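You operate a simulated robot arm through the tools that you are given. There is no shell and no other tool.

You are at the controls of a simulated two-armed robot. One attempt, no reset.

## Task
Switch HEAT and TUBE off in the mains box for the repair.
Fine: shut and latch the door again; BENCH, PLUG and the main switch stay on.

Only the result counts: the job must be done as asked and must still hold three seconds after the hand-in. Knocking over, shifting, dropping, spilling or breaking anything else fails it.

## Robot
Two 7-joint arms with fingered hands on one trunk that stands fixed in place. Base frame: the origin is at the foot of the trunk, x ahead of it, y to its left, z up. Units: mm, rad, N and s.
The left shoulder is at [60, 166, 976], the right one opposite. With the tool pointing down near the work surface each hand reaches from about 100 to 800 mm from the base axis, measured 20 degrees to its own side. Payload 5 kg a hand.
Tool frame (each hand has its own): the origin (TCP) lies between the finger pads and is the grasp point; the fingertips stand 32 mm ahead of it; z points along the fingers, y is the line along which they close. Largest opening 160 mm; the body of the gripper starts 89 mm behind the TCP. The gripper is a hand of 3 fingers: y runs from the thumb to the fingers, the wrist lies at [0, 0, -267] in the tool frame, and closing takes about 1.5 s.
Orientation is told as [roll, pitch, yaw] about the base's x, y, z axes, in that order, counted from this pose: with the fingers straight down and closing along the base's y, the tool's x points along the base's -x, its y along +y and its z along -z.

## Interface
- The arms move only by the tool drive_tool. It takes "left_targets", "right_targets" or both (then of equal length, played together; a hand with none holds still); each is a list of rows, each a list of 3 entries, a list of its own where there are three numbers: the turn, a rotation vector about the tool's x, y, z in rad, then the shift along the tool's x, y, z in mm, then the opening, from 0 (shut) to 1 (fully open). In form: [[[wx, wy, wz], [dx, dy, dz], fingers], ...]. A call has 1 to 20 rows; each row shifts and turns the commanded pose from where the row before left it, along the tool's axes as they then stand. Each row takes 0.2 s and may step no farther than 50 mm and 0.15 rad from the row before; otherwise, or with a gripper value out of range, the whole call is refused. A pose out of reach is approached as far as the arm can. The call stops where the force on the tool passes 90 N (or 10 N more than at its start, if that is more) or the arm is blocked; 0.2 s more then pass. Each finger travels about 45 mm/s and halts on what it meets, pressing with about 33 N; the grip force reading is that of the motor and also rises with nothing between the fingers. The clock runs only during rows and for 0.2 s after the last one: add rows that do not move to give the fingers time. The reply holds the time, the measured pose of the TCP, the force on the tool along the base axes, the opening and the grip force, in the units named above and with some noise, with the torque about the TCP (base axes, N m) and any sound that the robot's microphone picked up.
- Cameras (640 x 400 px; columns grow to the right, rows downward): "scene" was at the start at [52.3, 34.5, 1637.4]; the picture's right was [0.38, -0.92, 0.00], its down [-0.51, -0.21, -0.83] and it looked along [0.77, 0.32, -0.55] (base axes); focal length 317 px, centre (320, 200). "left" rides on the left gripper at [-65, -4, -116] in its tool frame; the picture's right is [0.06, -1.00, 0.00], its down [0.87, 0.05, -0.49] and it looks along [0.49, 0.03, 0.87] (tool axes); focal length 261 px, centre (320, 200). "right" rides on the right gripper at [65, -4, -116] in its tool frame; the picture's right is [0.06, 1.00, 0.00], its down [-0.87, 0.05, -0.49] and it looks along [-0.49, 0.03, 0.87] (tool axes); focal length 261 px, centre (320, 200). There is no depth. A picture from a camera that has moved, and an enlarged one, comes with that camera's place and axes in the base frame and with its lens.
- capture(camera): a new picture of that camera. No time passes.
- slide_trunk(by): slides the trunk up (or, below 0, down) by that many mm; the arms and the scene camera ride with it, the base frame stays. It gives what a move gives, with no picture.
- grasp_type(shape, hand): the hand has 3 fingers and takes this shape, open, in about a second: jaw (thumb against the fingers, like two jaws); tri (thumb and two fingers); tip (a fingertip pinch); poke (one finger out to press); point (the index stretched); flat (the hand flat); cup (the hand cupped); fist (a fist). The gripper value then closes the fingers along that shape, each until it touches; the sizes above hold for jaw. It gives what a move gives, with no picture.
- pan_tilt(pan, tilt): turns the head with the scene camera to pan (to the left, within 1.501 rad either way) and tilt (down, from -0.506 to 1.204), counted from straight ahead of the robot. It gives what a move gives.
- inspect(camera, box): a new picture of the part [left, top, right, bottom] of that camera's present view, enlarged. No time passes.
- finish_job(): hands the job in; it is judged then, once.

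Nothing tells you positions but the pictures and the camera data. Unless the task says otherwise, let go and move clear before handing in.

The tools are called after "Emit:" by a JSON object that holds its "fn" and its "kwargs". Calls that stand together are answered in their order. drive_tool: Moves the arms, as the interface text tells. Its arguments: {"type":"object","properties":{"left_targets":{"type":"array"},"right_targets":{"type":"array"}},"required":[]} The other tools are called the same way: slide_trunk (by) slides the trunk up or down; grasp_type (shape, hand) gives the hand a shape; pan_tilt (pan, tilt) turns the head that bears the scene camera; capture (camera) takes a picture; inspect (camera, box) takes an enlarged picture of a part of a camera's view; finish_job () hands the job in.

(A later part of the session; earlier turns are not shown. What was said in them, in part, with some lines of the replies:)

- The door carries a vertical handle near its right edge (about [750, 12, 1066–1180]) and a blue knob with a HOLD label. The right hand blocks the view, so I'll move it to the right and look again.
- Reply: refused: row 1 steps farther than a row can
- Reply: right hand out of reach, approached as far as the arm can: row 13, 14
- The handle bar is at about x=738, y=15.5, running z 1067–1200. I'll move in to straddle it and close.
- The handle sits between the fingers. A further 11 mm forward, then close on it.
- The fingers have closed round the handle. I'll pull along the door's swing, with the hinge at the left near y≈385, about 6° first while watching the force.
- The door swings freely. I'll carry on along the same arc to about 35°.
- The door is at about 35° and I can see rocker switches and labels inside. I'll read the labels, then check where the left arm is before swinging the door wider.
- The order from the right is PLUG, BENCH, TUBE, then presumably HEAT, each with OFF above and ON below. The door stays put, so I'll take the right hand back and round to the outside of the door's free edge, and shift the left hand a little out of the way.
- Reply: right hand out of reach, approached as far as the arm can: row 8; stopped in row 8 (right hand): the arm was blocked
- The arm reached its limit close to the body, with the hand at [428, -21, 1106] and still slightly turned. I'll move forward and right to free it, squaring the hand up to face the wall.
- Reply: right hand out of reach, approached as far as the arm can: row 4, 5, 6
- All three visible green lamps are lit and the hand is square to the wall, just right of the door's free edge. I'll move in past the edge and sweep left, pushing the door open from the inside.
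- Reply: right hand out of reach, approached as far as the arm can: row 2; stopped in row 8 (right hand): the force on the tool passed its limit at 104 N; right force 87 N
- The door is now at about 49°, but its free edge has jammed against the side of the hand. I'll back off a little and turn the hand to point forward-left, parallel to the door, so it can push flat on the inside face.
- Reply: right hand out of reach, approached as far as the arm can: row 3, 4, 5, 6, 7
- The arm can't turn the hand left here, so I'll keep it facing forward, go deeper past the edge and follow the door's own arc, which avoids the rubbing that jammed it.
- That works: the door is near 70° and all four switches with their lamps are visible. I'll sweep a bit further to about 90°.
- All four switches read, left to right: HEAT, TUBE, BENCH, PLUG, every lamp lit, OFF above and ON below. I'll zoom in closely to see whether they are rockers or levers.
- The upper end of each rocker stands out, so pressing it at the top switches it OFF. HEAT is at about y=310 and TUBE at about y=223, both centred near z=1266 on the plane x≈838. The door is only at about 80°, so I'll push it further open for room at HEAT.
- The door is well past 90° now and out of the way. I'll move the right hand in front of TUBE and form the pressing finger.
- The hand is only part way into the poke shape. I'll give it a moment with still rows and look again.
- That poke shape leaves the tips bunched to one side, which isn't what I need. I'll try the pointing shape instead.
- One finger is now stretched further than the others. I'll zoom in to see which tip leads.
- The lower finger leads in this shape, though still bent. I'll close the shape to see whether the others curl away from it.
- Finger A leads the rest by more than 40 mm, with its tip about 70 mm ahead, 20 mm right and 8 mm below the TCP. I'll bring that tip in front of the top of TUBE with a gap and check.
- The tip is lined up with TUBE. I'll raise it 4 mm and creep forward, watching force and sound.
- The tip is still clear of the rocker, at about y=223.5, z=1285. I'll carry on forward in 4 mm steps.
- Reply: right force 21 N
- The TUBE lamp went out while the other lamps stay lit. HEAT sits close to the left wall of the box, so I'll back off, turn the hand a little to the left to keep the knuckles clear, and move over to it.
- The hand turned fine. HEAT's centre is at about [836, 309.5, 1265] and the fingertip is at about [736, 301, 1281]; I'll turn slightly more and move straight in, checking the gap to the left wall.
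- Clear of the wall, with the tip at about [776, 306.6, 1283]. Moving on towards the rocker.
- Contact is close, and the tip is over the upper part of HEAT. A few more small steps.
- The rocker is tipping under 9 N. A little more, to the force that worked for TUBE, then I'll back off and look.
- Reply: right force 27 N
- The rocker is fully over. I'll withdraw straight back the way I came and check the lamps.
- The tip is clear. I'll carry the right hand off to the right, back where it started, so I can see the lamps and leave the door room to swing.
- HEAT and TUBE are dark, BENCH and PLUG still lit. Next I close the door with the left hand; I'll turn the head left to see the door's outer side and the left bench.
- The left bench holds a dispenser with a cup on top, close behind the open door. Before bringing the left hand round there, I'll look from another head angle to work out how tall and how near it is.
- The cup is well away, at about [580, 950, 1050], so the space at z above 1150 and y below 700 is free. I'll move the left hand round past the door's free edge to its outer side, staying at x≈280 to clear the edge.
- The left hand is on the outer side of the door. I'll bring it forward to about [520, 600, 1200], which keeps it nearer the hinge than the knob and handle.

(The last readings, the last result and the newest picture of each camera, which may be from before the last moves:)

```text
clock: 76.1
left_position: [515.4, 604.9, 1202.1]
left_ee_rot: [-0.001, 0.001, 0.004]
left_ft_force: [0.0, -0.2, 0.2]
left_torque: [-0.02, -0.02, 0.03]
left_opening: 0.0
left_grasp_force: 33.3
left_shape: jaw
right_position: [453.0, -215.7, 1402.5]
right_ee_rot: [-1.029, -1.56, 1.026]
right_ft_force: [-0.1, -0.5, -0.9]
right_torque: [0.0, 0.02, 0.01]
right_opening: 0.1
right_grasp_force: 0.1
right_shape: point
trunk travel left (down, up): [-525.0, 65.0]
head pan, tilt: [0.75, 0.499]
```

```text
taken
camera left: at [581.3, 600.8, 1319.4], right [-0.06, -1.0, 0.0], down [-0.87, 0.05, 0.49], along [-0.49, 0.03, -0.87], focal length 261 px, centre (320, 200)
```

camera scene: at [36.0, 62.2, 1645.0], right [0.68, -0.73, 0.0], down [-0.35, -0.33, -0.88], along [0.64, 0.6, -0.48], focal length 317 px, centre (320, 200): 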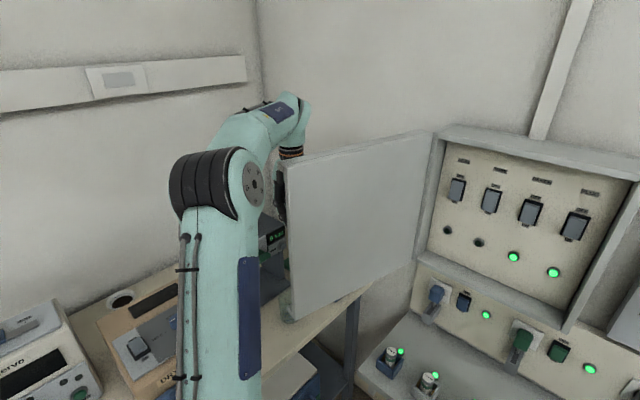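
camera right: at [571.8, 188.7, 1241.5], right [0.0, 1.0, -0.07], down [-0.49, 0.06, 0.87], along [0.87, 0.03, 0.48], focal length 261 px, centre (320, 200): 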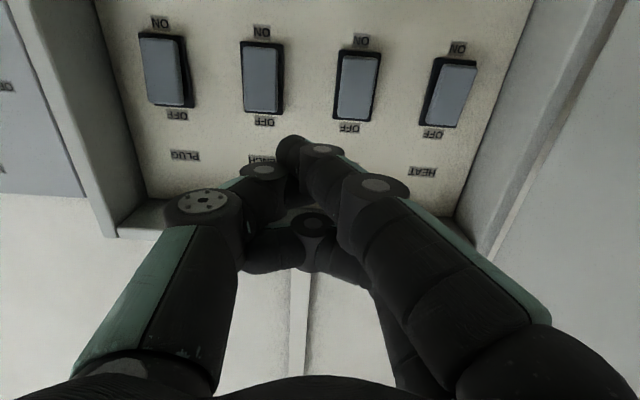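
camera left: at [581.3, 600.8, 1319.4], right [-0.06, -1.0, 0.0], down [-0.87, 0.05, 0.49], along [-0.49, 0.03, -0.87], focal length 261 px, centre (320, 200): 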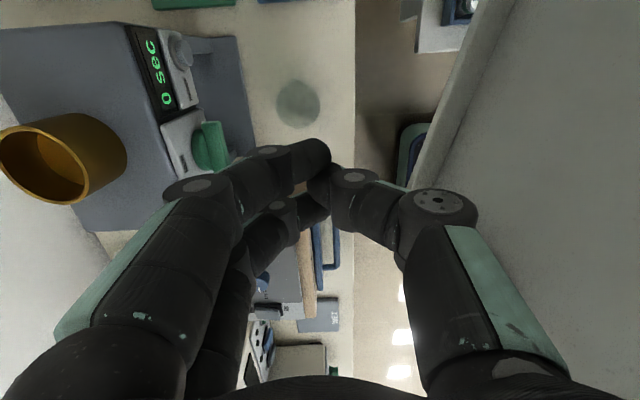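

The hand is between the dispenser and the door, with ample room to both. I'll sweep to the right to start the door closing.

Emit:
{"fn": "drive_tool", "kwargs": {"left_targets": [[[0, 0, 0], [0, -20, 0], 0], [[0, 0, 0], [0, -20, 0], 0], [[0, 0, 0], [0, -20, 0], 0], [[0, 0, 0], [0, -20, 0], 0], [[0, 0, 0], [-1, -20, 0], 0], [[0, 0, 0], [-2, -20, 0], 0], [[0, 0, 0], [-2, -20, 0], 0]]}}

Emit:
{"fn": "capture", "kwargs": {"camera": "scene"}}

Emit:
{"fn": "capture", "kwargs": {"camera": "left"}}

```text
clock: 77.7
left_position: [523.5, 466.4, 1202.1]
left_ee_rot: [0.001, 0.0, 0.002]
left_ft_force: [-0.1, 0.2, 0.0]
left_torque: [-0.02, -0.02, 0.0]
left_opening: 0.1
left_grasp_force: 33.0
left_shape: jaw
right_position: [453.7, -217.6, 1404.4]
right_ee_rot: [-0.97, -1.56, 0.969]
right_ft_force: [-0.5, 0.0, 0.9]
right_torque: [-0.02, 0.02, -0.01]
right_opening: 0.1
right_grasp_force: 0.1
right_shape: point
trunk travel left (down, up): [-525.0, 65.0]
head pan, tilt: [0.75, 0.499]
```

```text
taken
camera scene: at [36.8, 61.6, 1645.0], right [0.68, -0.73, 0.0], down [-0.35, -0.33, -0.88], along [0.64, 0.6, -0.48], focal length 317 px, centre (320, 200)
```

scene: 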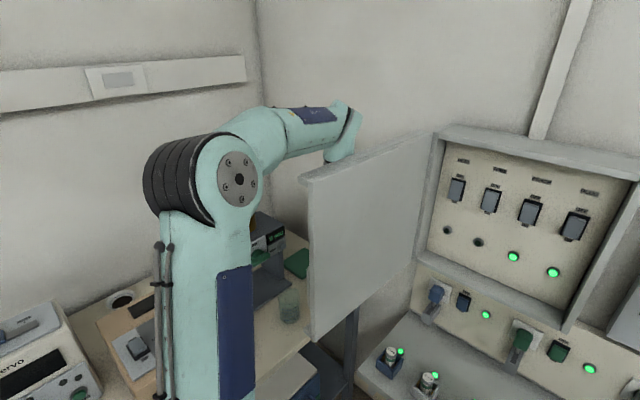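

```text
taken
camera left: at [589.3, 461.2, 1318.0], right [-0.06, -1.0, 0.0], down [-0.87, 0.05, 0.49], along [-0.49, 0.03, -0.87], focal length 261 px, centre (320, 200)
```

left: 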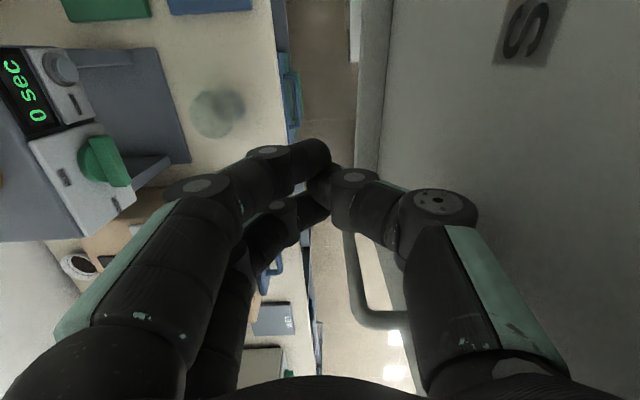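

The door is following smoothly. I'll continue along its arc.

Emit:
{"fn": "drive_tool", "kwargs": {"left_targets": [[[0, 0, 0], [-2, -21, 0], 0], [[0, 0, 0], [-2, -21, 0], 0], [[0, 0, 0], [-3, -21, 0], 0], [[0, 0, 0], [-4, -21, 0], 0], [[0, 0, 0], [-6, -20, 0], 0], [[0, 0, 0], [-8, -20, 0], 0]]}}

Emit:
{"fn": "capture", "kwargs": {"camera": "scene"}}

Emit:
{"fn": "capture", "kwargs": {"camera": "left"}}

```text
clock: 79.1
left_position: [548.0, 339.5, 1201.2]
left_ee_rot: [0.003, -0.001, 0.002]
left_ft_force: [-0.4, 0.2, 0.0]
left_torque: [0.02, 0.03, -0.03]
left_opening: 0.1
left_grasp_force: 32.7
left_shape: jaw
right_position: [454.8, -217.4, 1403.1]
right_ee_rot: [-0.94, -1.559, 0.938]
right_ft_force: [0.0, -0.6, 0.2]
right_torque: [0.01, -0.01, 0.02]
right_opening: 0.0
right_grasp_force: 0.0
right_shape: point
trunk travel left (down, up): [-525.0, 65.0]
head pan, tilt: [0.75, 0.499]
```

```text
taken
camera scene: at [37.3, 61.4, 1645.0], right [0.68, -0.73, 0.0], down [-0.35, -0.33, -0.88], along [0.64, 0.6, -0.48], focal length 317 px, centre (320, 200)
```

scene: 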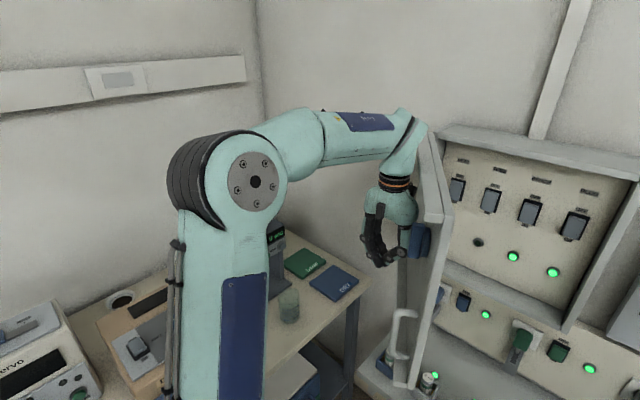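

```text
taken
camera left: at [613.3, 335.8, 1318.0], right [-0.06, -1.0, 0.0], down [-0.87, 0.05, 0.49], along [-0.49, 0.03, -0.87], focal length 261 px, centre (320, 200)
```

left: 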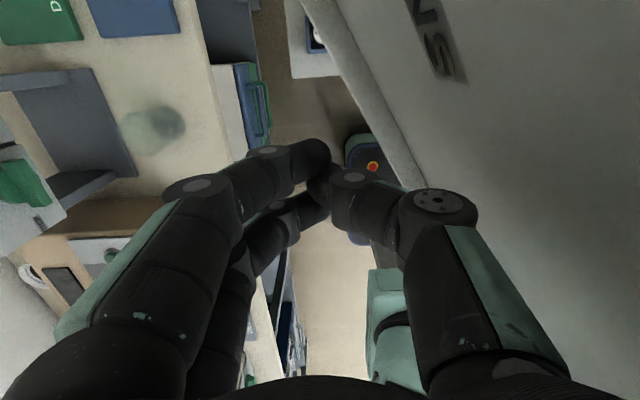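

About 65° now. Continuing to bring it round, moving more forward as the door closes.

Emit:
{"fn": "drive_tool", "kwargs": {"left_targets": [[[0, 0, 0], [-9, -19, 0], 0], [[0, 0, 0], [-10, -19, 0], 0], [[0, 0, 0], [-11, -18, 0], 0], [[0, 0, 0], [-12, -17, 0], 0], [[0, 0, 0], [-13, -16, 0], 0], [[0, 0, 0], [-14, -15, 0], 0]]}}

Emit:
{"fn": "pan_tilt", "kwargs": {"pan": 0.4, "tilt": 0.5}}

Emit:
{"fn": "capture", "kwargs": {"camera": "scene"}}

Emit:
{"fn": "capture", "kwargs": {"camera": "left"}}

```text
clock: 80.5
left_position: [617.1, 234.8, 1199.9]
left_ee_rot: [0.003, 0.001, 0.0]
left_ft_force: [0.5, -0.9, -1.3]
left_torque: [-0.01, 0.03, 0.03]
left_opening: 0.0
left_grasp_force: 32.4
left_shape: jaw
right_position: [454.3, -217.7, 1403.3]
right_ee_rot: [-0.932, -1.558, 0.931]
right_ft_force: [0.0, -0.5, 0.2]
right_torque: [0.0, 0.02, 0.0]
right_opening: 0.0
right_grasp_force: 0.0
right_shape: point
trunk travel left (down, up): [-525.0, 65.0]
head pan, tilt: [0.75, 0.499]
```

```text
clock: 81.3
left_position: [616.2, 237.0, 1201.4]
left_ee_rot: [0.0, 0.001, 0.001]
left_ft_force: [1.3, 0.0, -0.8]
left_torque: [0.02, 0.0, -0.02]
left_opening: 0.0
left_grasp_force: 33.1
left_shape: jaw
right_position: [453.7, -217.2, 1404.5]
right_ee_rot: [-0.983, -1.559, 0.982]
right_ft_force: [-0.3, 0.5, -0.5]
right_torque: [-0.01, 0.0, -0.02]
right_opening: 0.3
right_grasp_force: 0.1
right_shape: point
trunk travel left (down, up): [-525.0, 65.0]
head pan, tilt: [0.4, 0.499]
```

```text
taken
camera scene: at [54.1, 35.5, 1645.0], right [0.39, -0.92, 0.0], down [-0.44, -0.19, -0.88], along [0.81, 0.34, -0.48], focal length 317 px, centre (320, 200)
```

scene: 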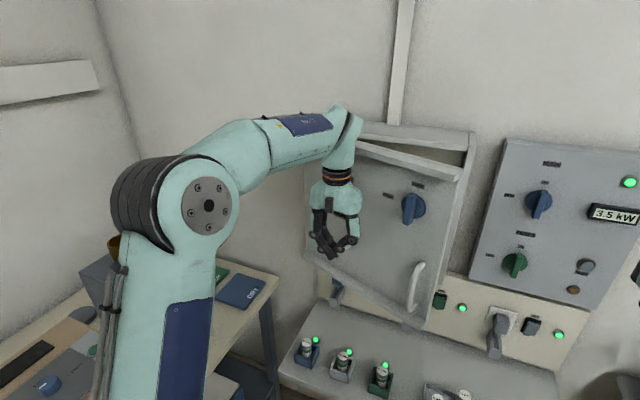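

```text
taken
camera left: at [680.9, 232.5, 1317.3], right [-0.06, -1.0, 0.0], down [-0.87, 0.05, 0.49], along [-0.49, 0.03, -0.87], focal length 261 px, centre (320, 200)
```

left: 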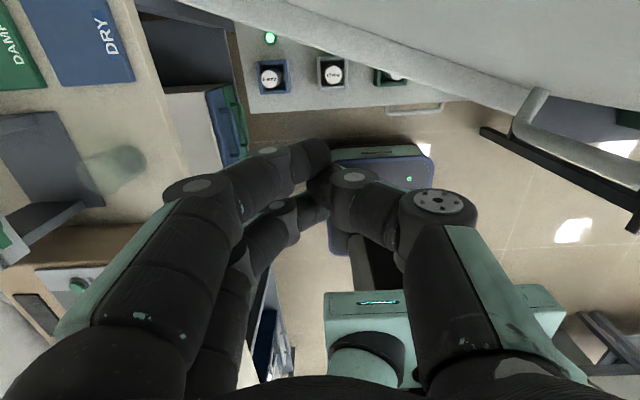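

The door is at about 30° and the knob still points to FREE. I'll continue gently towards the frame.

Emit:
{"fn": "drive_tool", "kwargs": {"left_targets": [[[0, 0, 0], [-12, -11, 0], 0], [[0, 0, 0], [-12, -11, 0], 0], [[0, 0, 0], [-12, -10, 0], 0], [[0, 0, 0], [-12, -9, 0], 0], [[0, 0, 0], [0, 0, 0], 0]]}}

Emit:
{"fn": "capture", "kwargs": {"camera": "scene"}}

Emit:
{"fn": "capture", "kwargs": {"camera": "left"}}

```text
clock: 82.5
left_position: [663.3, 195.7, 1201.3]
left_ee_rot: [0.001, -0.001, 0.002]
left_ft_force: [0.0, -0.6, -0.2]
left_torque: [-0.02, -0.03, 0.03]
left_opening: 0.0
left_grasp_force: 33.4
left_shape: jaw
right_position: [452.3, -216.9, 1403.0]
right_ee_rot: [-1.017, -1.559, 1.016]
right_ft_force: [0.5, -0.1, 0.5]
right_torque: [0.02, 0.03, 0.0]
right_opening: 0.1
right_grasp_force: 0.0
right_shape: point
trunk travel left (down, up): [-525.0, 65.0]
head pan, tilt: [0.4, 0.499]
```

```text
taken
camera scene: at [53.8, 35.8, 1645.0], right [0.39, -0.92, 0.0], down [-0.44, -0.19, -0.88], along [0.81, 0.34, -0.48], focal length 317 px, centre (320, 200)
```

scene: 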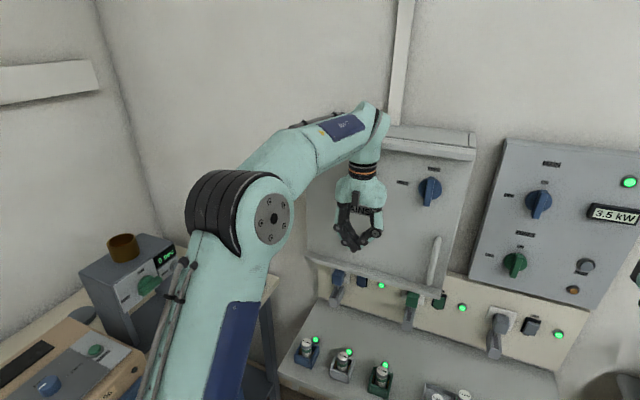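

```text
taken
camera left: at [729.3, 191.6, 1316.9], right [-0.06, -1.0, 0.0], down [-0.87, 0.05, 0.49], along [-0.49, 0.03, -0.87], focal length 261 px, centre (320, 200)
```

left: 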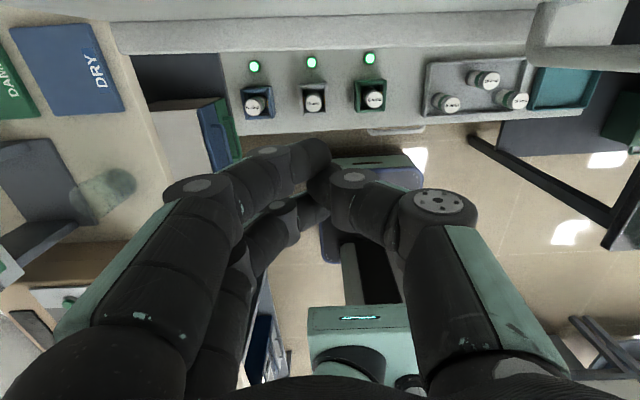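

The door looks almost shut. I'll zoom in on its edge to check the gap.

Emit:
{"fn": "inspect", "kwargs": {"camera": "scene", "box": [290, 110, 500, 300]}}

Emit:
{"fn": "capture", "kwargs": {"camera": "right"}}

```text
2.11 times, centred on (395, 205) of scene
camera zoom: at [53.8, 35.8, 1645.0], right [0.39, -0.92, 0.0], down [-0.44, -0.19, -0.88], along [0.81, 0.34, -0.48], focal length 667 px, centre (162, 190)
```

zoom: 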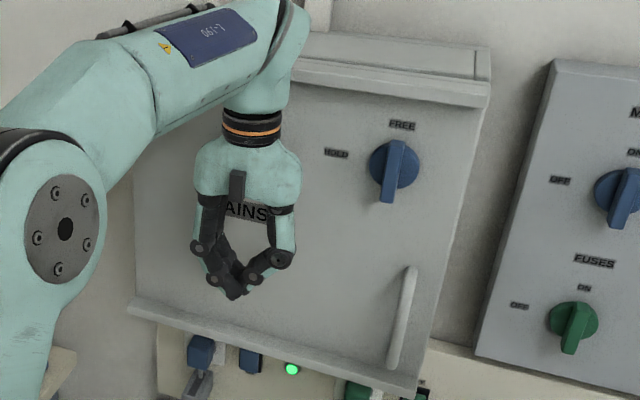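

```text
taken
camera right: at [337.6, -220.8, 1340.0], right [0.0, 1.0, -0.07], down [-0.49, 0.06, 0.87], along [0.87, 0.03, 0.48], focal length 261 px, centre (320, 200)
```

right: 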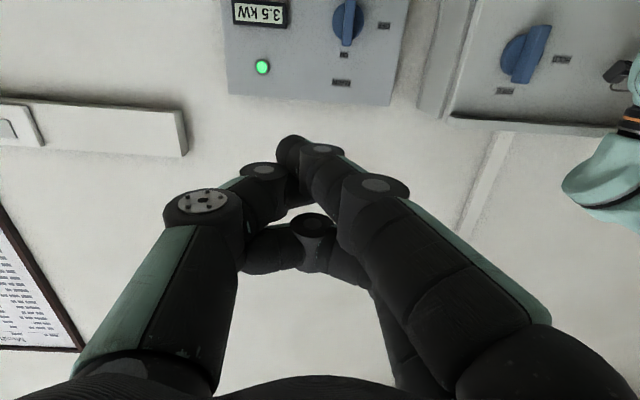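

The door looks shut to within a few millimetres. I'll press gently with the left hand to seat it.

Emit:
{"fn": "drive_tool", "kwargs": {"left_targets": [[[0, 0, 0], [-8, 0, 0], 0], [[0, 0, 0], [-6, 0, 0], 0], [[0, 0, 0], [-5, 0, 0], 0], [[0, 0, 0], [0, 0, 0], 0]]}}

Emit:
{"fn": "inspect", "kwargs": {"camera": "scene", "box": [290, 110, 500, 300]}}

```text
clock: 83.5
left_position: [679.2, 195.3, 1201.3]
left_ee_rot: [0.002, 0.001, 0.003]
left_ft_force: [-44.7, 0.5, -16.0]
left_torque: [0.0, -4.34, -0.21]
left_opening: 0.0
left_grasp_force: 33.3
left_shape: jaw
right_position: [448.4, -216.3, 1404.9]
right_ee_rot: [-1.268, -1.56, 1.265]
right_ft_force: [-0.6, 0.3, -0.1]
right_torque: [0.01, 0.03, 0.01]
right_opening: 0.0
right_grasp_force: 0.0
right_shape: point
trunk travel left (down, up): [-525.0, 65.0]
head pan, tilt: [0.4, 0.499]
```

```text
2.11 times, centred on (395, 205) of scene
camera zoom: at [48.4, 36.0, 1644.8], right [0.39, -0.92, 0.0], down [-0.44, -0.19, -0.88], along [0.81, 0.34, -0.48], focal length 667 px, centre (162, 190)
```

zoom: 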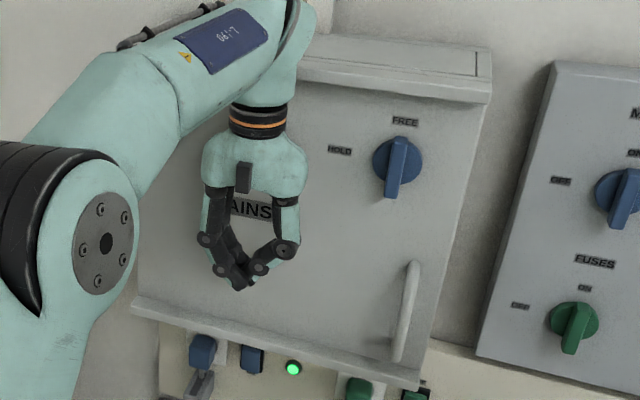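

The door is seated firmly under about 45 N. I'll ease the left hand off and aside, set the right hand back to the jaw shape, and check the door stays shut.

Emit:
{"fn": "drive_tool", "kwargs": {"left_targets": [[[0, 0, 0], [10, 0, 0], 0], [[0, 0, 0], [15, 0, 0], 0], [[0, 0, 0], [25, 10, 0], 0], [[0, 0, 0], [25, 25, 0], 0], [[0, 0, 0], [20, 30, 0], 0], [[0, 0, 0], [20, 30, 0], 0], [[0, 0, 0], [0, 0, 0], 0]]}}

Emit:
{"fn": "grasp_type", "kwargs": {"shape": "jaw", "hand": "right"}}

Emit:
{"fn": "inspect", "kwargs": {"camera": "scene", "box": [290, 110, 500, 300]}}

Emit:
{"fn": "capture", "kwargs": {"camera": "scene"}}

```text
clock: 85.1
left_position: [569.8, 292.6, 1204.1]
left_ee_rot: [0.001, 0.001, 0.001]
left_ft_force: [0.6, -0.2, -0.7]
left_torque: [0.03, -0.01, 0.0]
left_opening: 0.0
left_grasp_force: 33.4
left_shape: jaw
right_position: [453.1, -217.0, 1403.9]
right_ee_rot: [-0.939, -1.558, 0.939]
right_ft_force: [0.6, -0.5, -1.1]
right_torque: [-0.02, -0.03, 0.0]
right_opening: 0.2
right_grasp_force: 0.1
right_shape: point
trunk travel left (down, up): [-525.0, 65.0]
head pan, tilt: [0.4, 0.499]
```

```text
clock: 86.0
left_position: [568.9, 292.1, 1203.9]
left_ee_rot: [0.0, 0.0, 0.001]
left_ft_force: [0.8, 0.1, 0.3]
left_torque: [0.0, 0.01, 0.0]
left_opening: 0.3
left_grasp_force: 33.5
left_shape: jaw
right_position: [453.0, -217.2, 1402.2]
right_ee_rot: [-0.99, -1.559, 0.988]
right_ft_force: [-0.7, 0.0, 0.0]
right_torque: [-0.01, -0.01, 0.01]
right_opening: 159.9
right_grasp_force: 0.1
right_shape: jaw
trunk travel left (down, up): [-525.0, 65.0]
head pan, tilt: [0.4, 0.499]
```

```text
2.11 times, centred on (395, 205) of scene
camera zoom: at [54.0, 35.5, 1645.0], right [0.39, -0.92, 0.0], down [-0.44, -0.19, -0.88], along [0.81, 0.34, -0.48], focal length 667 px, centre (162, 190)
```

zoom: 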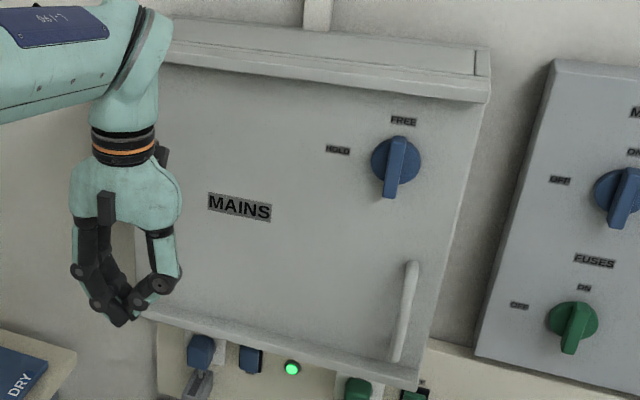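

```text
taken
camera scene: at [54.0, 35.5, 1645.0], right [0.39, -0.92, 0.0], down [-0.44, -0.19, -0.88], along [0.81, 0.34, -0.48], focal length 317 px, centre (320, 200)
```

scene: 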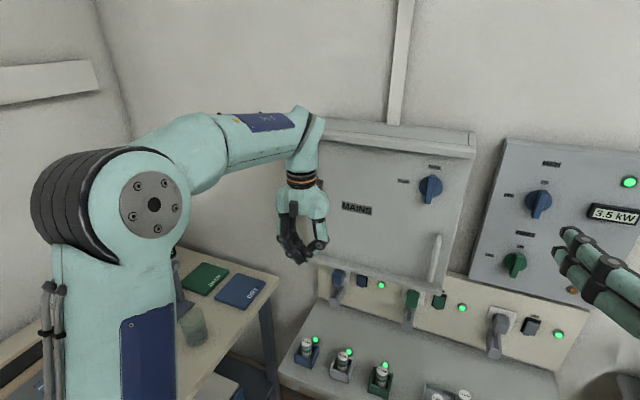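

The door stays shut. Now the right hand goes back in front of the latch knob with the fingers set to close sideways on the upright bar.

Emit:
{"fn": "drive_tool", "kwargs": {"right_targets": [[[0, 0, 0], [10.4, 34, 19.2], 0.8], [[0, 0, 0], [10.4, 34, 19.2], 0.6], [[0, 0, 0], [10.4, 34, 19.2], 0.45], [[0, 0, 0], [10.4, 34, 19.2], 0.45], [[0, 0, 0], [10.4, 34, 19.2], 0.45], [[0, 0, 0], [10.4, 34, 19.2], 0.45], [[0, 0, 0], [10.4, 34, 19.2], 0.45], [[0, 0, 0], [10.4, 34, 19.2], 0.45], [[0, 0, 0], [0, 0, 0], 0.45], [[0, 0, 0], [0, 0, 0], 0.45]]}}

Emit:
{"fn": "capture", "kwargs": {"camera": "right"}}

Emit:
{"fn": "inspect", "kwargs": {"camera": "scene", "box": [290, 110, 500, 300]}}

```text
clock: 88.2
left_position: [569.6, 294.1, 1203.7]
left_ee_rot: [-0.002, 0.0, 0.001]
left_ft_force: [-0.3, -0.6, -0.2]
left_torque: [0.0, -0.02, 0.02]
left_opening: 0.0
left_grasp_force: 33.2
left_shape: jaw
right_position: [606.5, 55.7, 1317.7]
right_ee_rot: [-0.989, -1.56, 0.989]
right_ft_force: [0.1, 0.9, -0.7]
right_torque: [-0.01, -0.02, -0.03]
right_opening: 72.5
right_grasp_force: 0.0
right_shape: jaw
trunk travel left (down, up): [-525.0, 65.0]
head pan, tilt: [0.4, 0.499]
```

```text
taken
camera right: at [490.7, 50.6, 1254.8], right [0.0, 1.0, -0.07], down [-0.49, 0.06, 0.87], along [0.87, 0.03, 0.48], focal length 261 px, centre (320, 200)
```

right: 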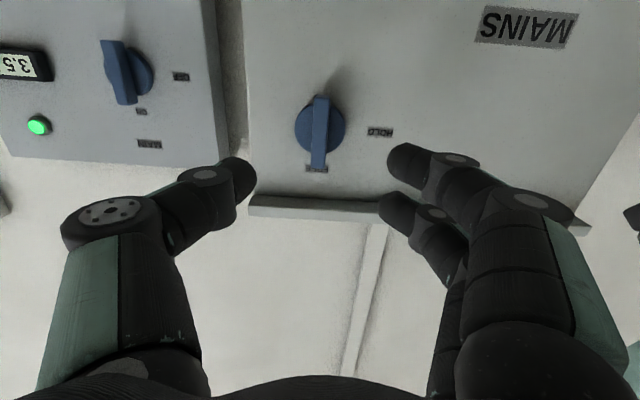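

```text
2.11 times, centred on (395, 205) of scene
camera zoom: at [54.4, 36.2, 1644.9], right [0.39, -0.92, 0.0], down [-0.44, -0.19, -0.88], along [0.81, 0.34, -0.48], focal length 667 px, centre (162, 190)
```

zoom: 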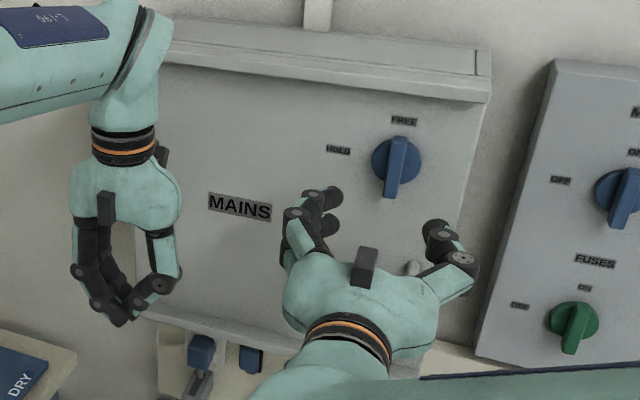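

The knob lies at the same place as before, so the door is shut. Moving in on the bar.

Emit:
{"fn": "drive_tool", "kwargs": {"right_targets": [[[0, 0, 0], [-1, -0.5, 30], 0.45], [[0, 0, 0], [-1, 0, 30], 0.45], [[0, 0, 0], [0, 0, 25], 0.45], [[0, 0, 0], [0, 0, 15], 0.45], [[0, 0, 0], [0, 0, 0], 0.45]]}}

Emit:
{"fn": "capture", "kwargs": {"camera": "right"}}

```text
clock: 89.4
left_position: [570.0, 292.4, 1202.5]
left_ee_rot: [0.0, -0.001, 0.002]
left_ft_force: [0.4, -1.1, 0.7]
left_torque: [0.01, 0.03, 0.02]
left_opening: 0.2
left_grasp_force: 32.8
left_shape: jaw
right_position: [705.4, 54.7, 1320.0]
right_ee_rot: [-0.999, -1.559, 0.997]
right_ft_force: [0.1, 0.5, -0.5]
right_torque: [-0.02, 0.02, 0.0]
right_opening: 72.5
right_grasp_force: 0.1
right_shape: jaw
trunk travel left (down, up): [-525.0, 65.0]
head pan, tilt: [0.4, 0.499]
```

```text
taken
camera right: at [589.8, 49.7, 1255.4], right [0.0, 1.0, -0.07], down [-0.49, 0.06, 0.87], along [0.87, 0.03, 0.48], focal length 261 px, centre (320, 200)
```

right: 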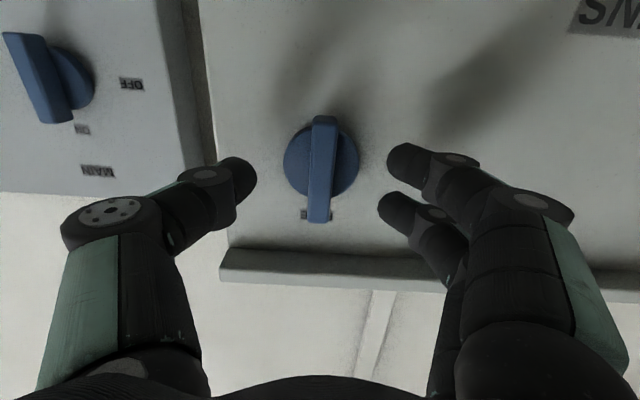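

Centred again on the bar. A last 13 mm forward and then close on it.

Emit:
{"fn": "drive_tool", "kwargs": {"right_targets": [[[0, 0, 0], [0, 0, 6], 0.45], [[0, 0, 0], [0, 0, 5], 0.45], [[0, 0, 0], [0, 0, 2], 0.45], [[0, 0, 0], [0, 0, 0], 0.2], [[0, 0, 0], [0, 0, 0], 0.1], [[0, 0, 0], [0, 0, 0], 0], [[0, 0, 0], [0, 0, 0], 0], [[0, 0, 0], [0, 0, 0], 0], [[0, 0, 0], [0, 0, 0], 0]]}}

Emit:
{"fn": "capture", "kwargs": {"camera": "right"}}

```text
clock: 91.4
left_position: [569.8, 293.8, 1203.5]
left_ee_rot: [0.0, 0.0, 0.003]
left_ft_force: [0.2, 0.2, 0.1]
left_torque: [0.0, 0.0, 0.01]
left_opening: 0.2
left_grasp_force: 33.1
left_shape: jaw
right_position: [718.4, 54.1, 1318.2]
right_ee_rot: [-0.989, -1.559, 0.989]
right_ft_force: [-0.9, 0.4, 0.1]
right_torque: [-0.05, 0.01, 0.05]
right_opening: 9.8
right_grasp_force: 32.7
right_shape: jaw
trunk travel left (down, up): [-525.0, 65.0]
head pan, tilt: [0.4, 0.499]
```

```text
taken
camera right: at [602.5, 49.8, 1254.7], right [0.0, 1.0, -0.07], down [-0.49, 0.06, 0.87], along [0.87, 0.03, 0.48], focal length 261 px, centre (320, 200)
```

right: 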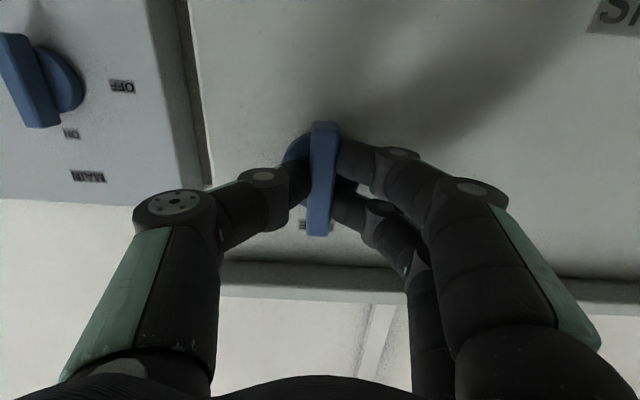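

Gripped. Turning it anticlockwise back to HOLD, first part way to check it moves freely.

Emit:
{"fn": "drive_tool", "kwargs": {"right_targets": [[[0, 0, -0.1], [0, 0, 0], 0], [[0, 0, -0.1], [0, 0, 0], 0], [[0, 0, -0.1], [0, 0, 0], 0], [[0, 0, -0.1], [0, 0, 0], 0]]}}

Emit:
{"fn": "capture", "kwargs": {"camera": "right"}}

```text
clock: 92.4
left_position: [569.1, 293.2, 1203.3]
left_ee_rot: [0.001, -0.001, 0.003]
left_ft_force: [1.0, 0.8, 0.2]
left_torque: [-0.01, 0.0, 0.01]
left_opening: 0.0
left_grasp_force: 33.1
left_shape: jaw
right_position: [719.8, 53.6, 1318.1]
right_ee_rot: [-1.556, -1.158, 1.556]
right_ft_force: [-0.3, 0.6, 1.7]
right_torque: [0.07, -0.05, 0.03]
right_opening: 9.8
right_grasp_force: 32.9
right_shape: jaw
trunk travel left (down, up): [-525.0, 65.0]
head pan, tilt: [0.4, 0.499]
```

```text
taken
camera right: at [602.6, 24.1, 1262.0], right [0.0, 0.89, -0.46], down [-0.49, 0.4, 0.78], along [0.87, 0.22, 0.43], focal length 261 px, centre (320, 200)
```

right: 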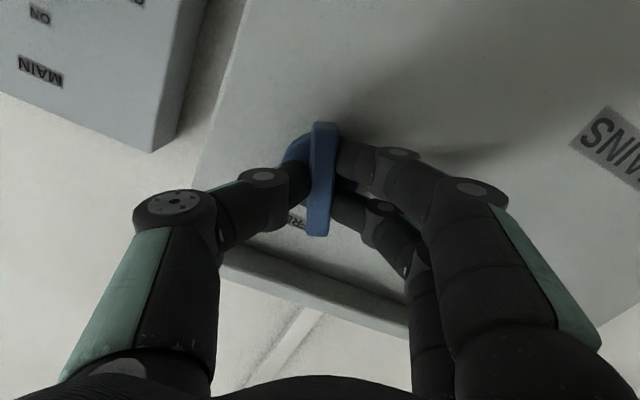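

It turns freely. Completing the quarter turn to HOLD.

Emit:
{"fn": "drive_tool", "kwargs": {"right_targets": [[[0, 0, -0.12], [0, 0, 0], 0], [[0, 0, -0.12], [0, 0, 0], 0], [[0, 0, -0.12], [0, 0, 0], 0], [[0, 0, -0.12], [0, 0, 0], 0], [[0, 0, -0.12], [0, 0, 0], 0], [[0, 0, -0.12], [0, 0, 0], 0], [[0, 0, -0.12], [0, 0, 0], 0], [[0, 0, -0.12], [0, 0, 0], 0], [[0, 0, -0.12], [0, 0, 0], 0], [[0, 0, -0.1], [0, 0, 0], 0], [[0, 0, 0], [0, 0, 0], 0]]}}

Emit:
{"fn": "capture", "kwargs": {"camera": "right"}}

Emit:
{"fn": "inspect", "kwargs": {"camera": "scene", "box": [290, 110, 500, 300]}}

```text
clock: 94.8
left_position: [570.0, 292.2, 1204.9]
left_ee_rot: [0.002, -0.002, 0.001]
left_ft_force: [0.5, 0.0, 0.5]
left_torque: [-0.01, -0.04, 0.01]
left_opening: 0.0
left_grasp_force: 32.5
left_shape: jaw
right_position: [718.0, 53.8, 1319.3]
right_ee_rot: [-1.565, 0.019, 1.569]
right_ft_force: [-0.1, -2.5, 14.9]
right_torque: [0.04, -0.36, -0.07]
right_opening: 9.6
right_grasp_force: 32.1
right_shape: jaw
trunk travel left (down, up): [-525.0, 65.0]
head pan, tilt: [0.4, 0.499]
```

```text
taken
camera right: at [602.2, -11.4, 1325.6], right [0.0, -0.08, -1.0], down [-0.49, 0.87, -0.07], along [0.87, 0.49, -0.04], focal length 261 px, centre (320, 200)
```

right: 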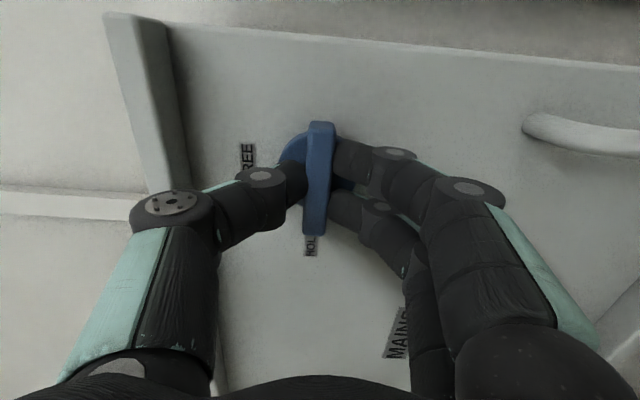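

```text
2.11 times, centred on (395, 205) of scene
camera zoom: at [52.8, 35.2, 1645.1], right [0.39, -0.92, 0.0], down [-0.44, -0.19, -0.88], along [0.81, 0.34, -0.48], focal length 667 px, centre (162, 190)
```

zoom: 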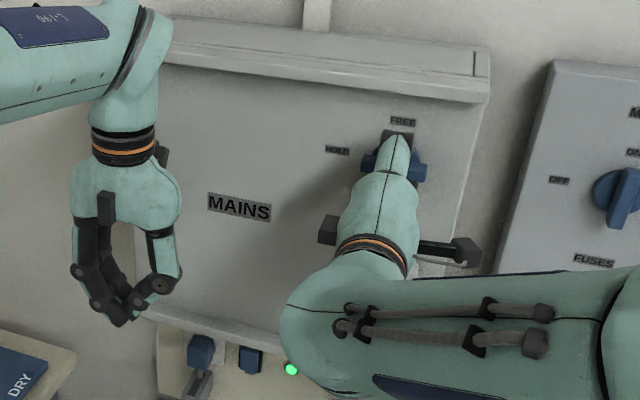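

The bar is back at HOLD and against its stop. I'll give a light tug on the knob before letting go, to test that the latch holds.

Emit:
{"fn": "drive_tool", "kwargs": {"right_targets": [[[0, 0, 0], [0, 0, -3], 0], [[0, 0, 0], [0, 0, -3], 0], [[0, 0, 0], [0, 0, 0], 0]]}}

Emit:
{"fn": "capture", "kwargs": {"camera": "right"}}

```text
clock: 95.6
left_position: [568.2, 293.3, 1205.4]
left_ee_rot: [0.002, 0.0, 0.002]
left_ft_force: [-0.6, 0.1, -0.5]
left_torque: [0.01, 0.03, 0.0]
left_opening: 0.0
left_grasp_force: 32.5
left_shape: jaw
right_position: [710.4, 55.1, 1318.1]
right_ee_rot: [-1.566, 0.019, 1.569]
right_ft_force: [0.5, -2.6, 16.5]
right_torque: [0.07, -0.37, -0.14]
right_opening: 9.7
right_grasp_force: 33.0
right_shape: jaw
trunk travel left (down, up): [-525.0, 65.0]
head pan, tilt: [0.4, 0.499]
```

```text
taken
camera right: at [595.8, -10.7, 1325.2], right [-0.01, -0.08, -1.0], down [-0.49, 0.87, -0.07], along [0.87, 0.49, -0.04], focal length 261 px, centre (320, 200)
```

right: 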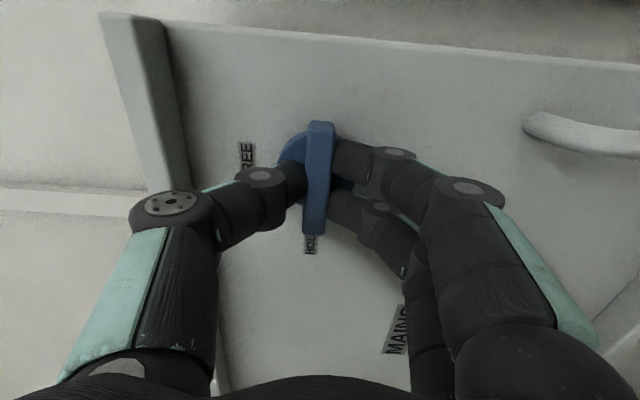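

The hand came back 6 mm with no resistance and the door seems to have come with it. I'll pull a little further to see whether it is just play or not latched.

Emit:
{"fn": "drive_tool", "kwargs": {"right_targets": [[[0, 0, 0], [0, 0, -4], 0], [[0, 0, 0], [0, 0, -4], 0], [[0, 0, 0], [0, 0, 0], 0]]}}

Emit:
{"fn": "capture", "kwargs": {"camera": "right"}}

Emit:
{"fn": "inspect", "kwargs": {"camera": "scene", "box": [290, 110, 500, 300]}}

```text
clock: 96.4
left_position: [571.5, 293.2, 1204.1]
left_ee_rot: [0.001, 0.001, 0.002]
left_ft_force: [0.5, 0.4, -0.1]
left_torque: [0.01, -0.01, 0.0]
left_opening: 0.0
left_grasp_force: 33.1
left_shape: jaw
right_position: [706.8, 55.4, 1317.3]
right_ee_rot: [-1.565, 0.022, 1.568]
right_ft_force: [18.7, 0.7, 15.7]
right_torque: [0.04, -0.33, -0.02]
right_opening: 8.3
right_grasp_force: 33.3
right_shape: jaw
trunk travel left (down, up): [-525.0, 65.0]
head pan, tilt: [0.4, 0.499]
```

```text
taken
camera right: at [590.2, -10.3, 1324.5], right [-0.01, -0.08, -1.0], down [-0.49, 0.87, -0.07], along [0.87, 0.49, -0.05], focal length 261 px, centre (320, 200)
```

right: 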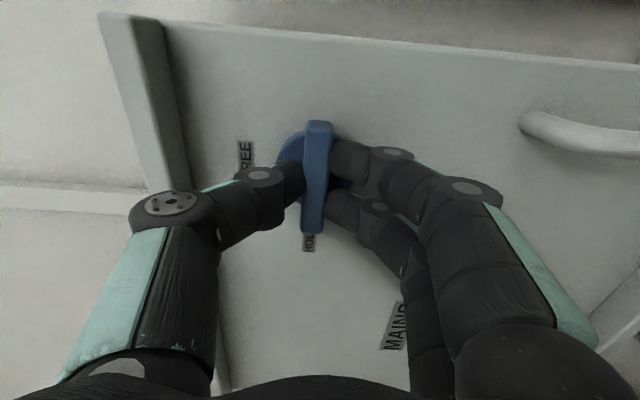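

```text
2.11 times, centred on (395, 205) of scene
camera zoom: at [55.8, 35.7, 1644.9], right [0.39, -0.92, 0.0], down [-0.44, -0.19, -0.88], along [0.81, 0.34, -0.48], focal length 667 px, centre (162, 190)
```

zoom: 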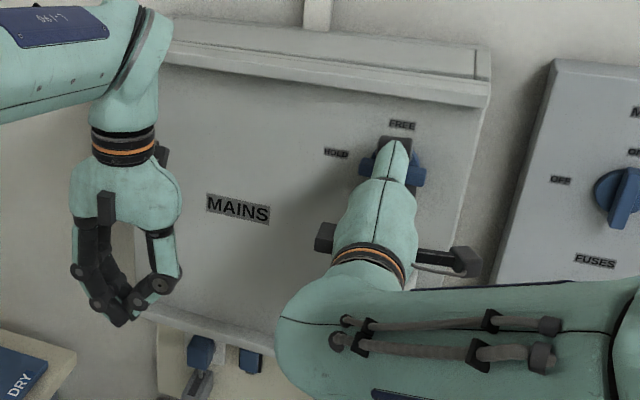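

After about 10 mm of play the latch resists with 19 N, so it does hold. I'll push the door fully home again, then let go and withdraw.

Emit:
{"fn": "drive_tool", "kwargs": {"right_targets": [[[0, 0, 0], [0, 0, 5], 0], [[0, 0, 0], [0, 0, 5], 0], [[0, 0, 0], [0, 0, 4], 0], [[0, 0, 0], [0, 0, 2], 0], [[0, 0, 0], [0, 0, 0], 0]]}}

Emit:
{"fn": "capture", "kwargs": {"camera": "right"}}

```text
clock: 97.6
left_position: [567.7, 292.3, 1203.9]
left_ee_rot: [0.002, -0.001, 0.002]
left_ft_force: [-0.2, -0.5, 1.0]
left_torque: [-0.03, -0.01, 0.03]
left_opening: 0.3
left_grasp_force: 33.1
left_shape: jaw
right_position: [718.4, 53.2, 1319.9]
right_ee_rot: [-1.565, 0.017, 1.568]
right_ft_force: [-10.4, -6.2, 2.8]
right_torque: [0.05, -0.13, -0.03]
right_opening: 9.4
right_grasp_force: 32.6
right_shape: jaw
trunk travel left (down, up): [-525.0, 65.0]
head pan, tilt: [0.4, 0.499]
```

```text
taken
camera right: at [603.2, -11.6, 1325.5], right [-0.01, -0.08, -1.0], down [-0.49, 0.87, -0.07], along [0.87, 0.49, -0.05], focal length 261 px, centre (320, 200)
```

right: 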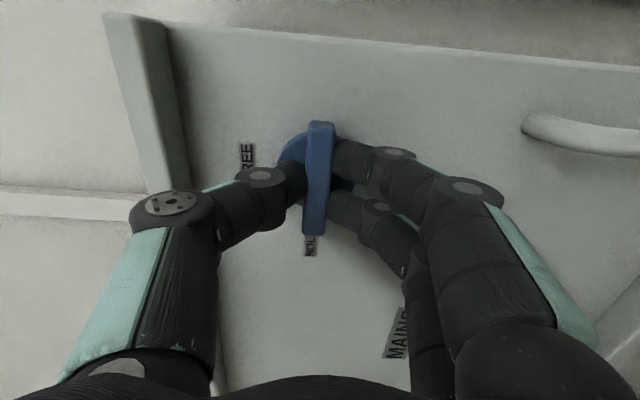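

The door is seated against its stop. Releasing the knob and backing straight off.

Emit:
{"fn": "drive_tool", "kwargs": {"right_targets": [[[0, 0, 0], [0, 0, 0], 0.15], [[0, 0, 0], [0, 0, 0], 0.3], [[0, 0, 0], [0, 0, 0], 0.4], [[0, 0, 0], [0, 0, 0], 0.4], [[0, 0, 0], [0, 0, 0], 0.4], [[0, 0, 0], [0, 0, -15], 0.4], [[0, 0, 0], [0, 0, -30], 0.4], [[0, 0, 0], [0, 0, -35], 0.4], [[0, 0, 0], [0, 0, -35], 0.4], [[0, 0, 0], [0, 0, -25], 0.4], [[0, 0, 0], [0, 0, 0], 0.4]]}}

Emit:
{"fn": "capture", "kwargs": {"camera": "right"}}

Emit:
{"fn": "capture", "kwargs": {"camera": "scene"}}

Emit:
{"fn": "inspect", "kwargs": {"camera": "scene", "box": [290, 110, 500, 300]}}

```text
clock: 100.0
left_position: [569.5, 293.3, 1203.1]
left_ee_rot: [0.0, 0.001, 0.0]
left_ft_force: [0.8, 0.0, -0.3]
left_torque: [-0.03, 0.0, -0.01]
left_opening: 0.0
left_grasp_force: 32.9
left_shape: jaw
right_position: [580.1, 54.4, 1317.3]
right_ee_rot: [-1.563, 0.022, 1.569]
right_ft_force: [-0.5, 0.2, -0.3]
right_torque: [0.02, -0.01, 0.02]
right_opening: 63.6
right_grasp_force: 0.1
right_shape: jaw
trunk travel left (down, up): [-525.0, 65.0]
head pan, tilt: [0.4, 0.499]
```

```text
taken
camera right: at [464.9, -10.7, 1325.1], right [-0.01, -0.08, -1.0], down [-0.49, 0.87, -0.07], along [0.87, 0.49, -0.05], focal length 261 px, centre (320, 200)
```

right: 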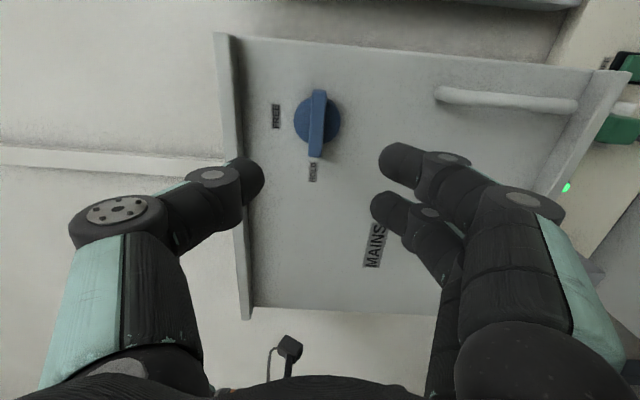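

```text
taken
camera scene: at [54.5, 35.7, 1644.9], right [0.39, -0.92, 0.0], down [-0.44, -0.19, -0.88], along [0.81, 0.34, -0.48], focal length 317 px, centre (320, 200)
```

scene: 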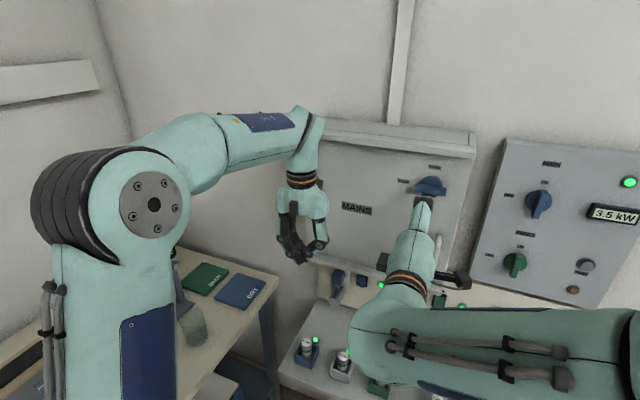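

```text
2.11 times, centred on (395, 205) of scene
camera zoom: at [54.5, 35.7, 1644.9], right [0.39, -0.92, 0.0], down [-0.44, -0.19, -0.88], along [0.81, 0.34, -0.48], focal length 667 px, centre (162, 190)
```

zoom: 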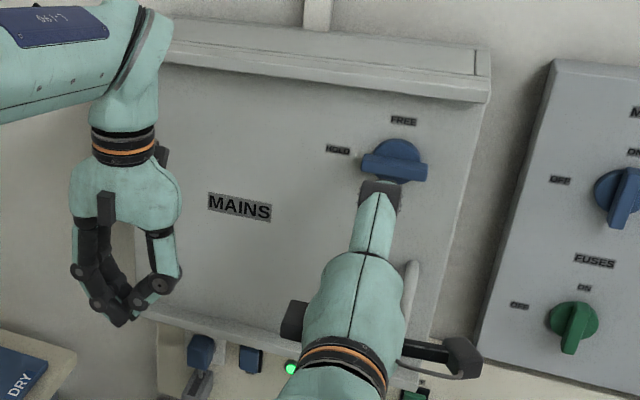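

The knob is at HOLD and the door is flush. I'll now take both hands well clear and check everything once more.

Emit:
{"fn": "drive_tool", "kwargs": {"right_targets": [[[0, 0, 0], [10, 0, -5], 0.4], [[0, 0, 0.15], [0, 0, -3], 0.4], [[0, 0, 0.15], [0, 0, -3], 0.4], [[0, 0, 0.15], [0, 0, -3], 0.4], [[0, 0, 0.15], [0, 0, -3], 0.4], [[0, 0, 0.15], [0, 0, -3], 0.4], [[0, 0, 0.15], [0, 0, -3], 0.4], [[0, 0, 0.15], [0, 0, 0], 0.4], [[0, 0, 0.15], [0, 0, 0], 0.4], [[0, 0, 0.15], [0, 0, 0], 0.4], [[0, 0, 0.15], [0, 0, 0], 0.4], [[0, 0, 0.07], [0, 0, 0], 0.4]], "left_targets": [[[0, 0, 0], [25, 3, 0], 0], [[0, 0, 0], [31, 3, -20], 0], [[0, 0, 0], [31, 3, -28], 0], [[0, 0, 0], [31, 3, -28], 0], [[0, 0, 0], [31, 3, -28], 0], [[0, 0, 0], [31, 3, -28], 0], [[0, 0, 0], [31, 3, -28], 0], [[0, 0, 0], [31, 3, -28], 0], [[0, 0, 0], [7, 3, -28], 0], [[0, 0, 0], [0, 3, -21], 0], [[0, 0, 0], [0, 0, 0], 0], [[0, 0, 0], [0, 0, 0], 0]]}}

Emit:
{"fn": "capture", "kwargs": {"camera": "scene"}}

```text
clock: 102.6
left_position: [321.4, 319.4, 1438.8]
left_ee_rot: [0.001, -0.001, 0.002]
left_ft_force: [-0.7, -0.7, 0.5]
left_torque: [0.01, -0.02, 0.03]
left_opening: 0.4
left_grasp_force: 33.0
left_shape: jaw
right_position: [557.3, 44.7, 1318.3]
right_ee_rot: [-1.256, -1.55, 1.255]
right_ft_force: [0.2, -0.5, 0.4]
right_torque: [0.02, -0.05, 0.03]
right_opening: 63.4
right_grasp_force: 0.0
right_shape: jaw
trunk travel left (down, up): [-525.0, 65.0]
head pan, tilt: [0.4, 0.499]
```

```text
taken
camera scene: at [54.1, 35.6, 1645.0], right [0.39, -0.92, 0.0], down [-0.44, -0.19, -0.88], along [0.81, 0.34, -0.48], focal length 317 px, centre (320, 200)
```

scene: 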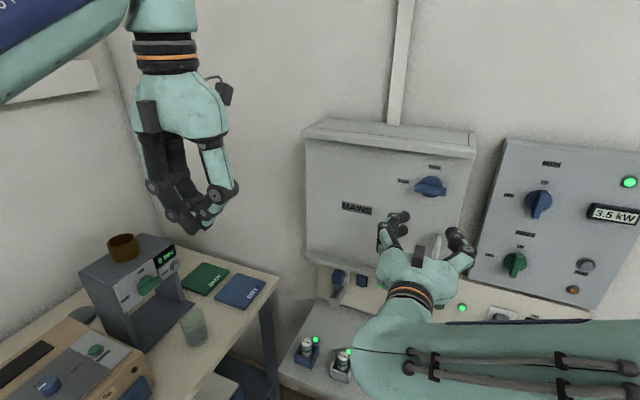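

Now the right hand goes off to the right as well, along the path it used before.

Emit:
{"fn": "drive_tool", "kwargs": {"right_targets": [[[0, 0, 0], [-11, -37, -15], 0.4], [[0, 0, 0], [-11, -37, -15], 0.4], [[0, 0, 0], [-11, -37, -15], 0.4], [[0, 0, 0], [-11, -37, -15], 0.4], [[0, 0, 0], [-11, -37, -15], 0.4], [[0, 0, 0], [-11, -37, -15], 0.4], [[0, 0, 0], [-11, -37, -15], 0.4], [[0, 0, 0], [0, 0, 0], 0.4]]}}

Emit:
{"fn": "pan_tilt", "kwargs": {"pan": 0.1, "tilt": 0.5}}

Emit:
{"fn": "capture", "kwargs": {"camera": "scene"}}

Emit:
{"fn": "inspect", "kwargs": {"camera": "scene", "box": [180, 100, 390, 280]}}

Emit:
{"fn": "inspect", "kwargs": {"camera": "scene", "box": [200, 250, 500, 400]}}

Emit:
{"fn": "inspect", "kwargs": {"camera": "scene", "box": [350, 110, 530, 300]}}

```text
clock: 104.4
left_position: [321.2, 320.1, 1438.7]
left_ee_rot: [-0.001, 0.001, 0.002]
left_ft_force: [1.0, -0.1, 0.1]
left_torque: [-0.05, 0.04, 0.02]
left_opening: 0.1
left_grasp_force: 32.9
left_shape: jaw
right_position: [453.5, -213.1, 1405.5]
right_ee_rot: [-1.26, -1.548, 1.26]
right_ft_force: [0.7, 0.6, 0.8]
right_torque: [0.03, -0.02, -0.02]
right_opening: 63.3
right_grasp_force: 0.1
right_shape: jaw
trunk travel left (down, up): [-525.0, 65.0]
head pan, tilt: [0.4, 0.499]
```

```text
clock: 105.2
left_position: [322.4, 319.1, 1438.9]
left_ee_rot: [-0.001, -0.001, 0.002]
left_ft_force: [0.2, 0.3, -0.4]
left_torque: [0.0, -0.03, 0.02]
left_opening: 0.0
left_grasp_force: 33.1
left_shape: jaw
right_position: [453.0, -212.5, 1404.8]
right_ee_rot: [-1.275, -1.547, 1.276]
right_ft_force: [-0.1, 0.2, -0.2]
right_torque: [0.04, 0.0, 0.01]
right_opening: 63.7
right_grasp_force: 0.1
right_shape: jaw
trunk travel left (down, up): [-525.0, 65.0]
head pan, tilt: [0.099, 0.499]
```

```text
taken
camera scene: at [60.9, 9.4, 1644.9], right [0.1, -0.99, 0.0], down [-0.48, -0.05, -0.88], along [0.87, 0.09, -0.48], focal length 317 px, centre (320, 200)
```

scene: 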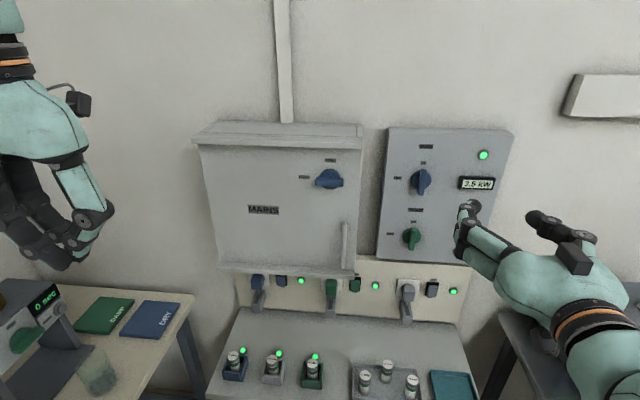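

```text
2.22 times, centred on (285, 190) of scene
camera zoom: at [60.9, 9.4, 1644.9], right [0.1, -0.99, 0.0], down [-0.48, -0.05, -0.88], along [0.87, 0.09, -0.48], focal length 704 px, centre (398, 222)
```

zoom: 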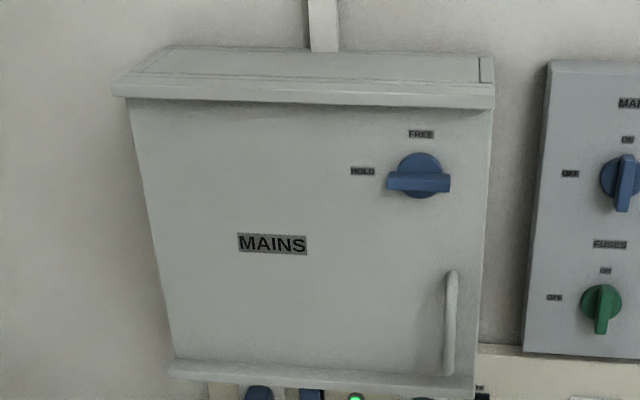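

```text
2.13 times, centred on (350, 325) of scene
camera zoom: at [60.9, 9.4, 1644.9], right [0.1, -0.99, 0.0], down [-0.48, -0.05, -0.88], along [0.87, 0.09, -0.48], focal length 676 px, centre (256, -67)
```

zoom: 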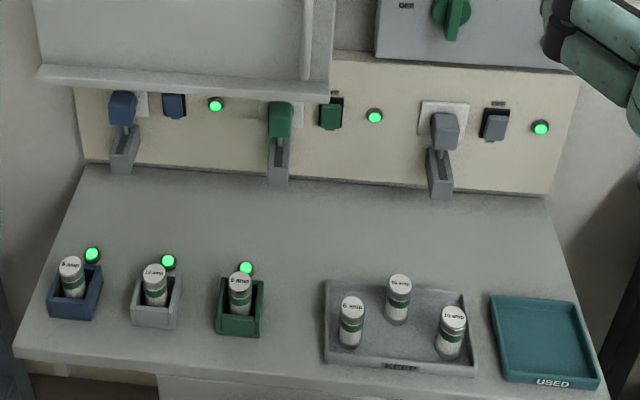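

```text
2.11 times, centred on (440, 205) of scene
camera zoom: at [60.9, 9.4, 1644.9], right [0.1, -0.99, 0.0], down [-0.48, -0.05, -0.88], along [0.87, 0.09, -0.48], focal length 667 px, centre (67, 190)
```

zoom: 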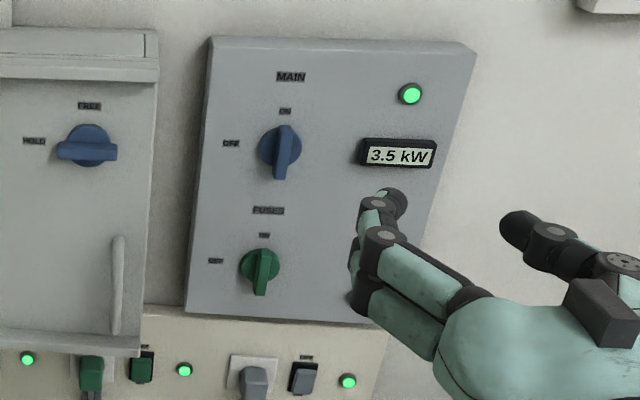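

The door is flush and the knob is at HOLD, exactly as at the start, with MAIN and FUSES still on. HEAT and TUBE were dark and BENCH and PLUG lit when I closed it. Nothing on the benches has moved and both hands are clear, so I'm handing in.

Emit:
{"fn": "finish_job", "kwargs": {}}

```text
The job is handed in.
```

HEAT and TUBE are switched off in the mains box, and the door is shut and latched again with its knob at HOLD.

- **Switches:** just before I closed the door, the HEAT and TUBE lamps were dark and the BENCH and PLUG lamps were lit. The main switch was still on after the door was shut.
- **Latch:** I tested it by pulling on the knob. The door has about 10 mm of play and then the latch holds; I pushed it fully home before letting go.
- **Surroundings:** nothing I could see on the benches or the panel beside the box had moved. Both hands are clear.

The panel meter beside the box still reads 3.5 kW, the same as before I started. I don't know why it didn't drop with HEAT and TUBE off, so check it before starting the repair.
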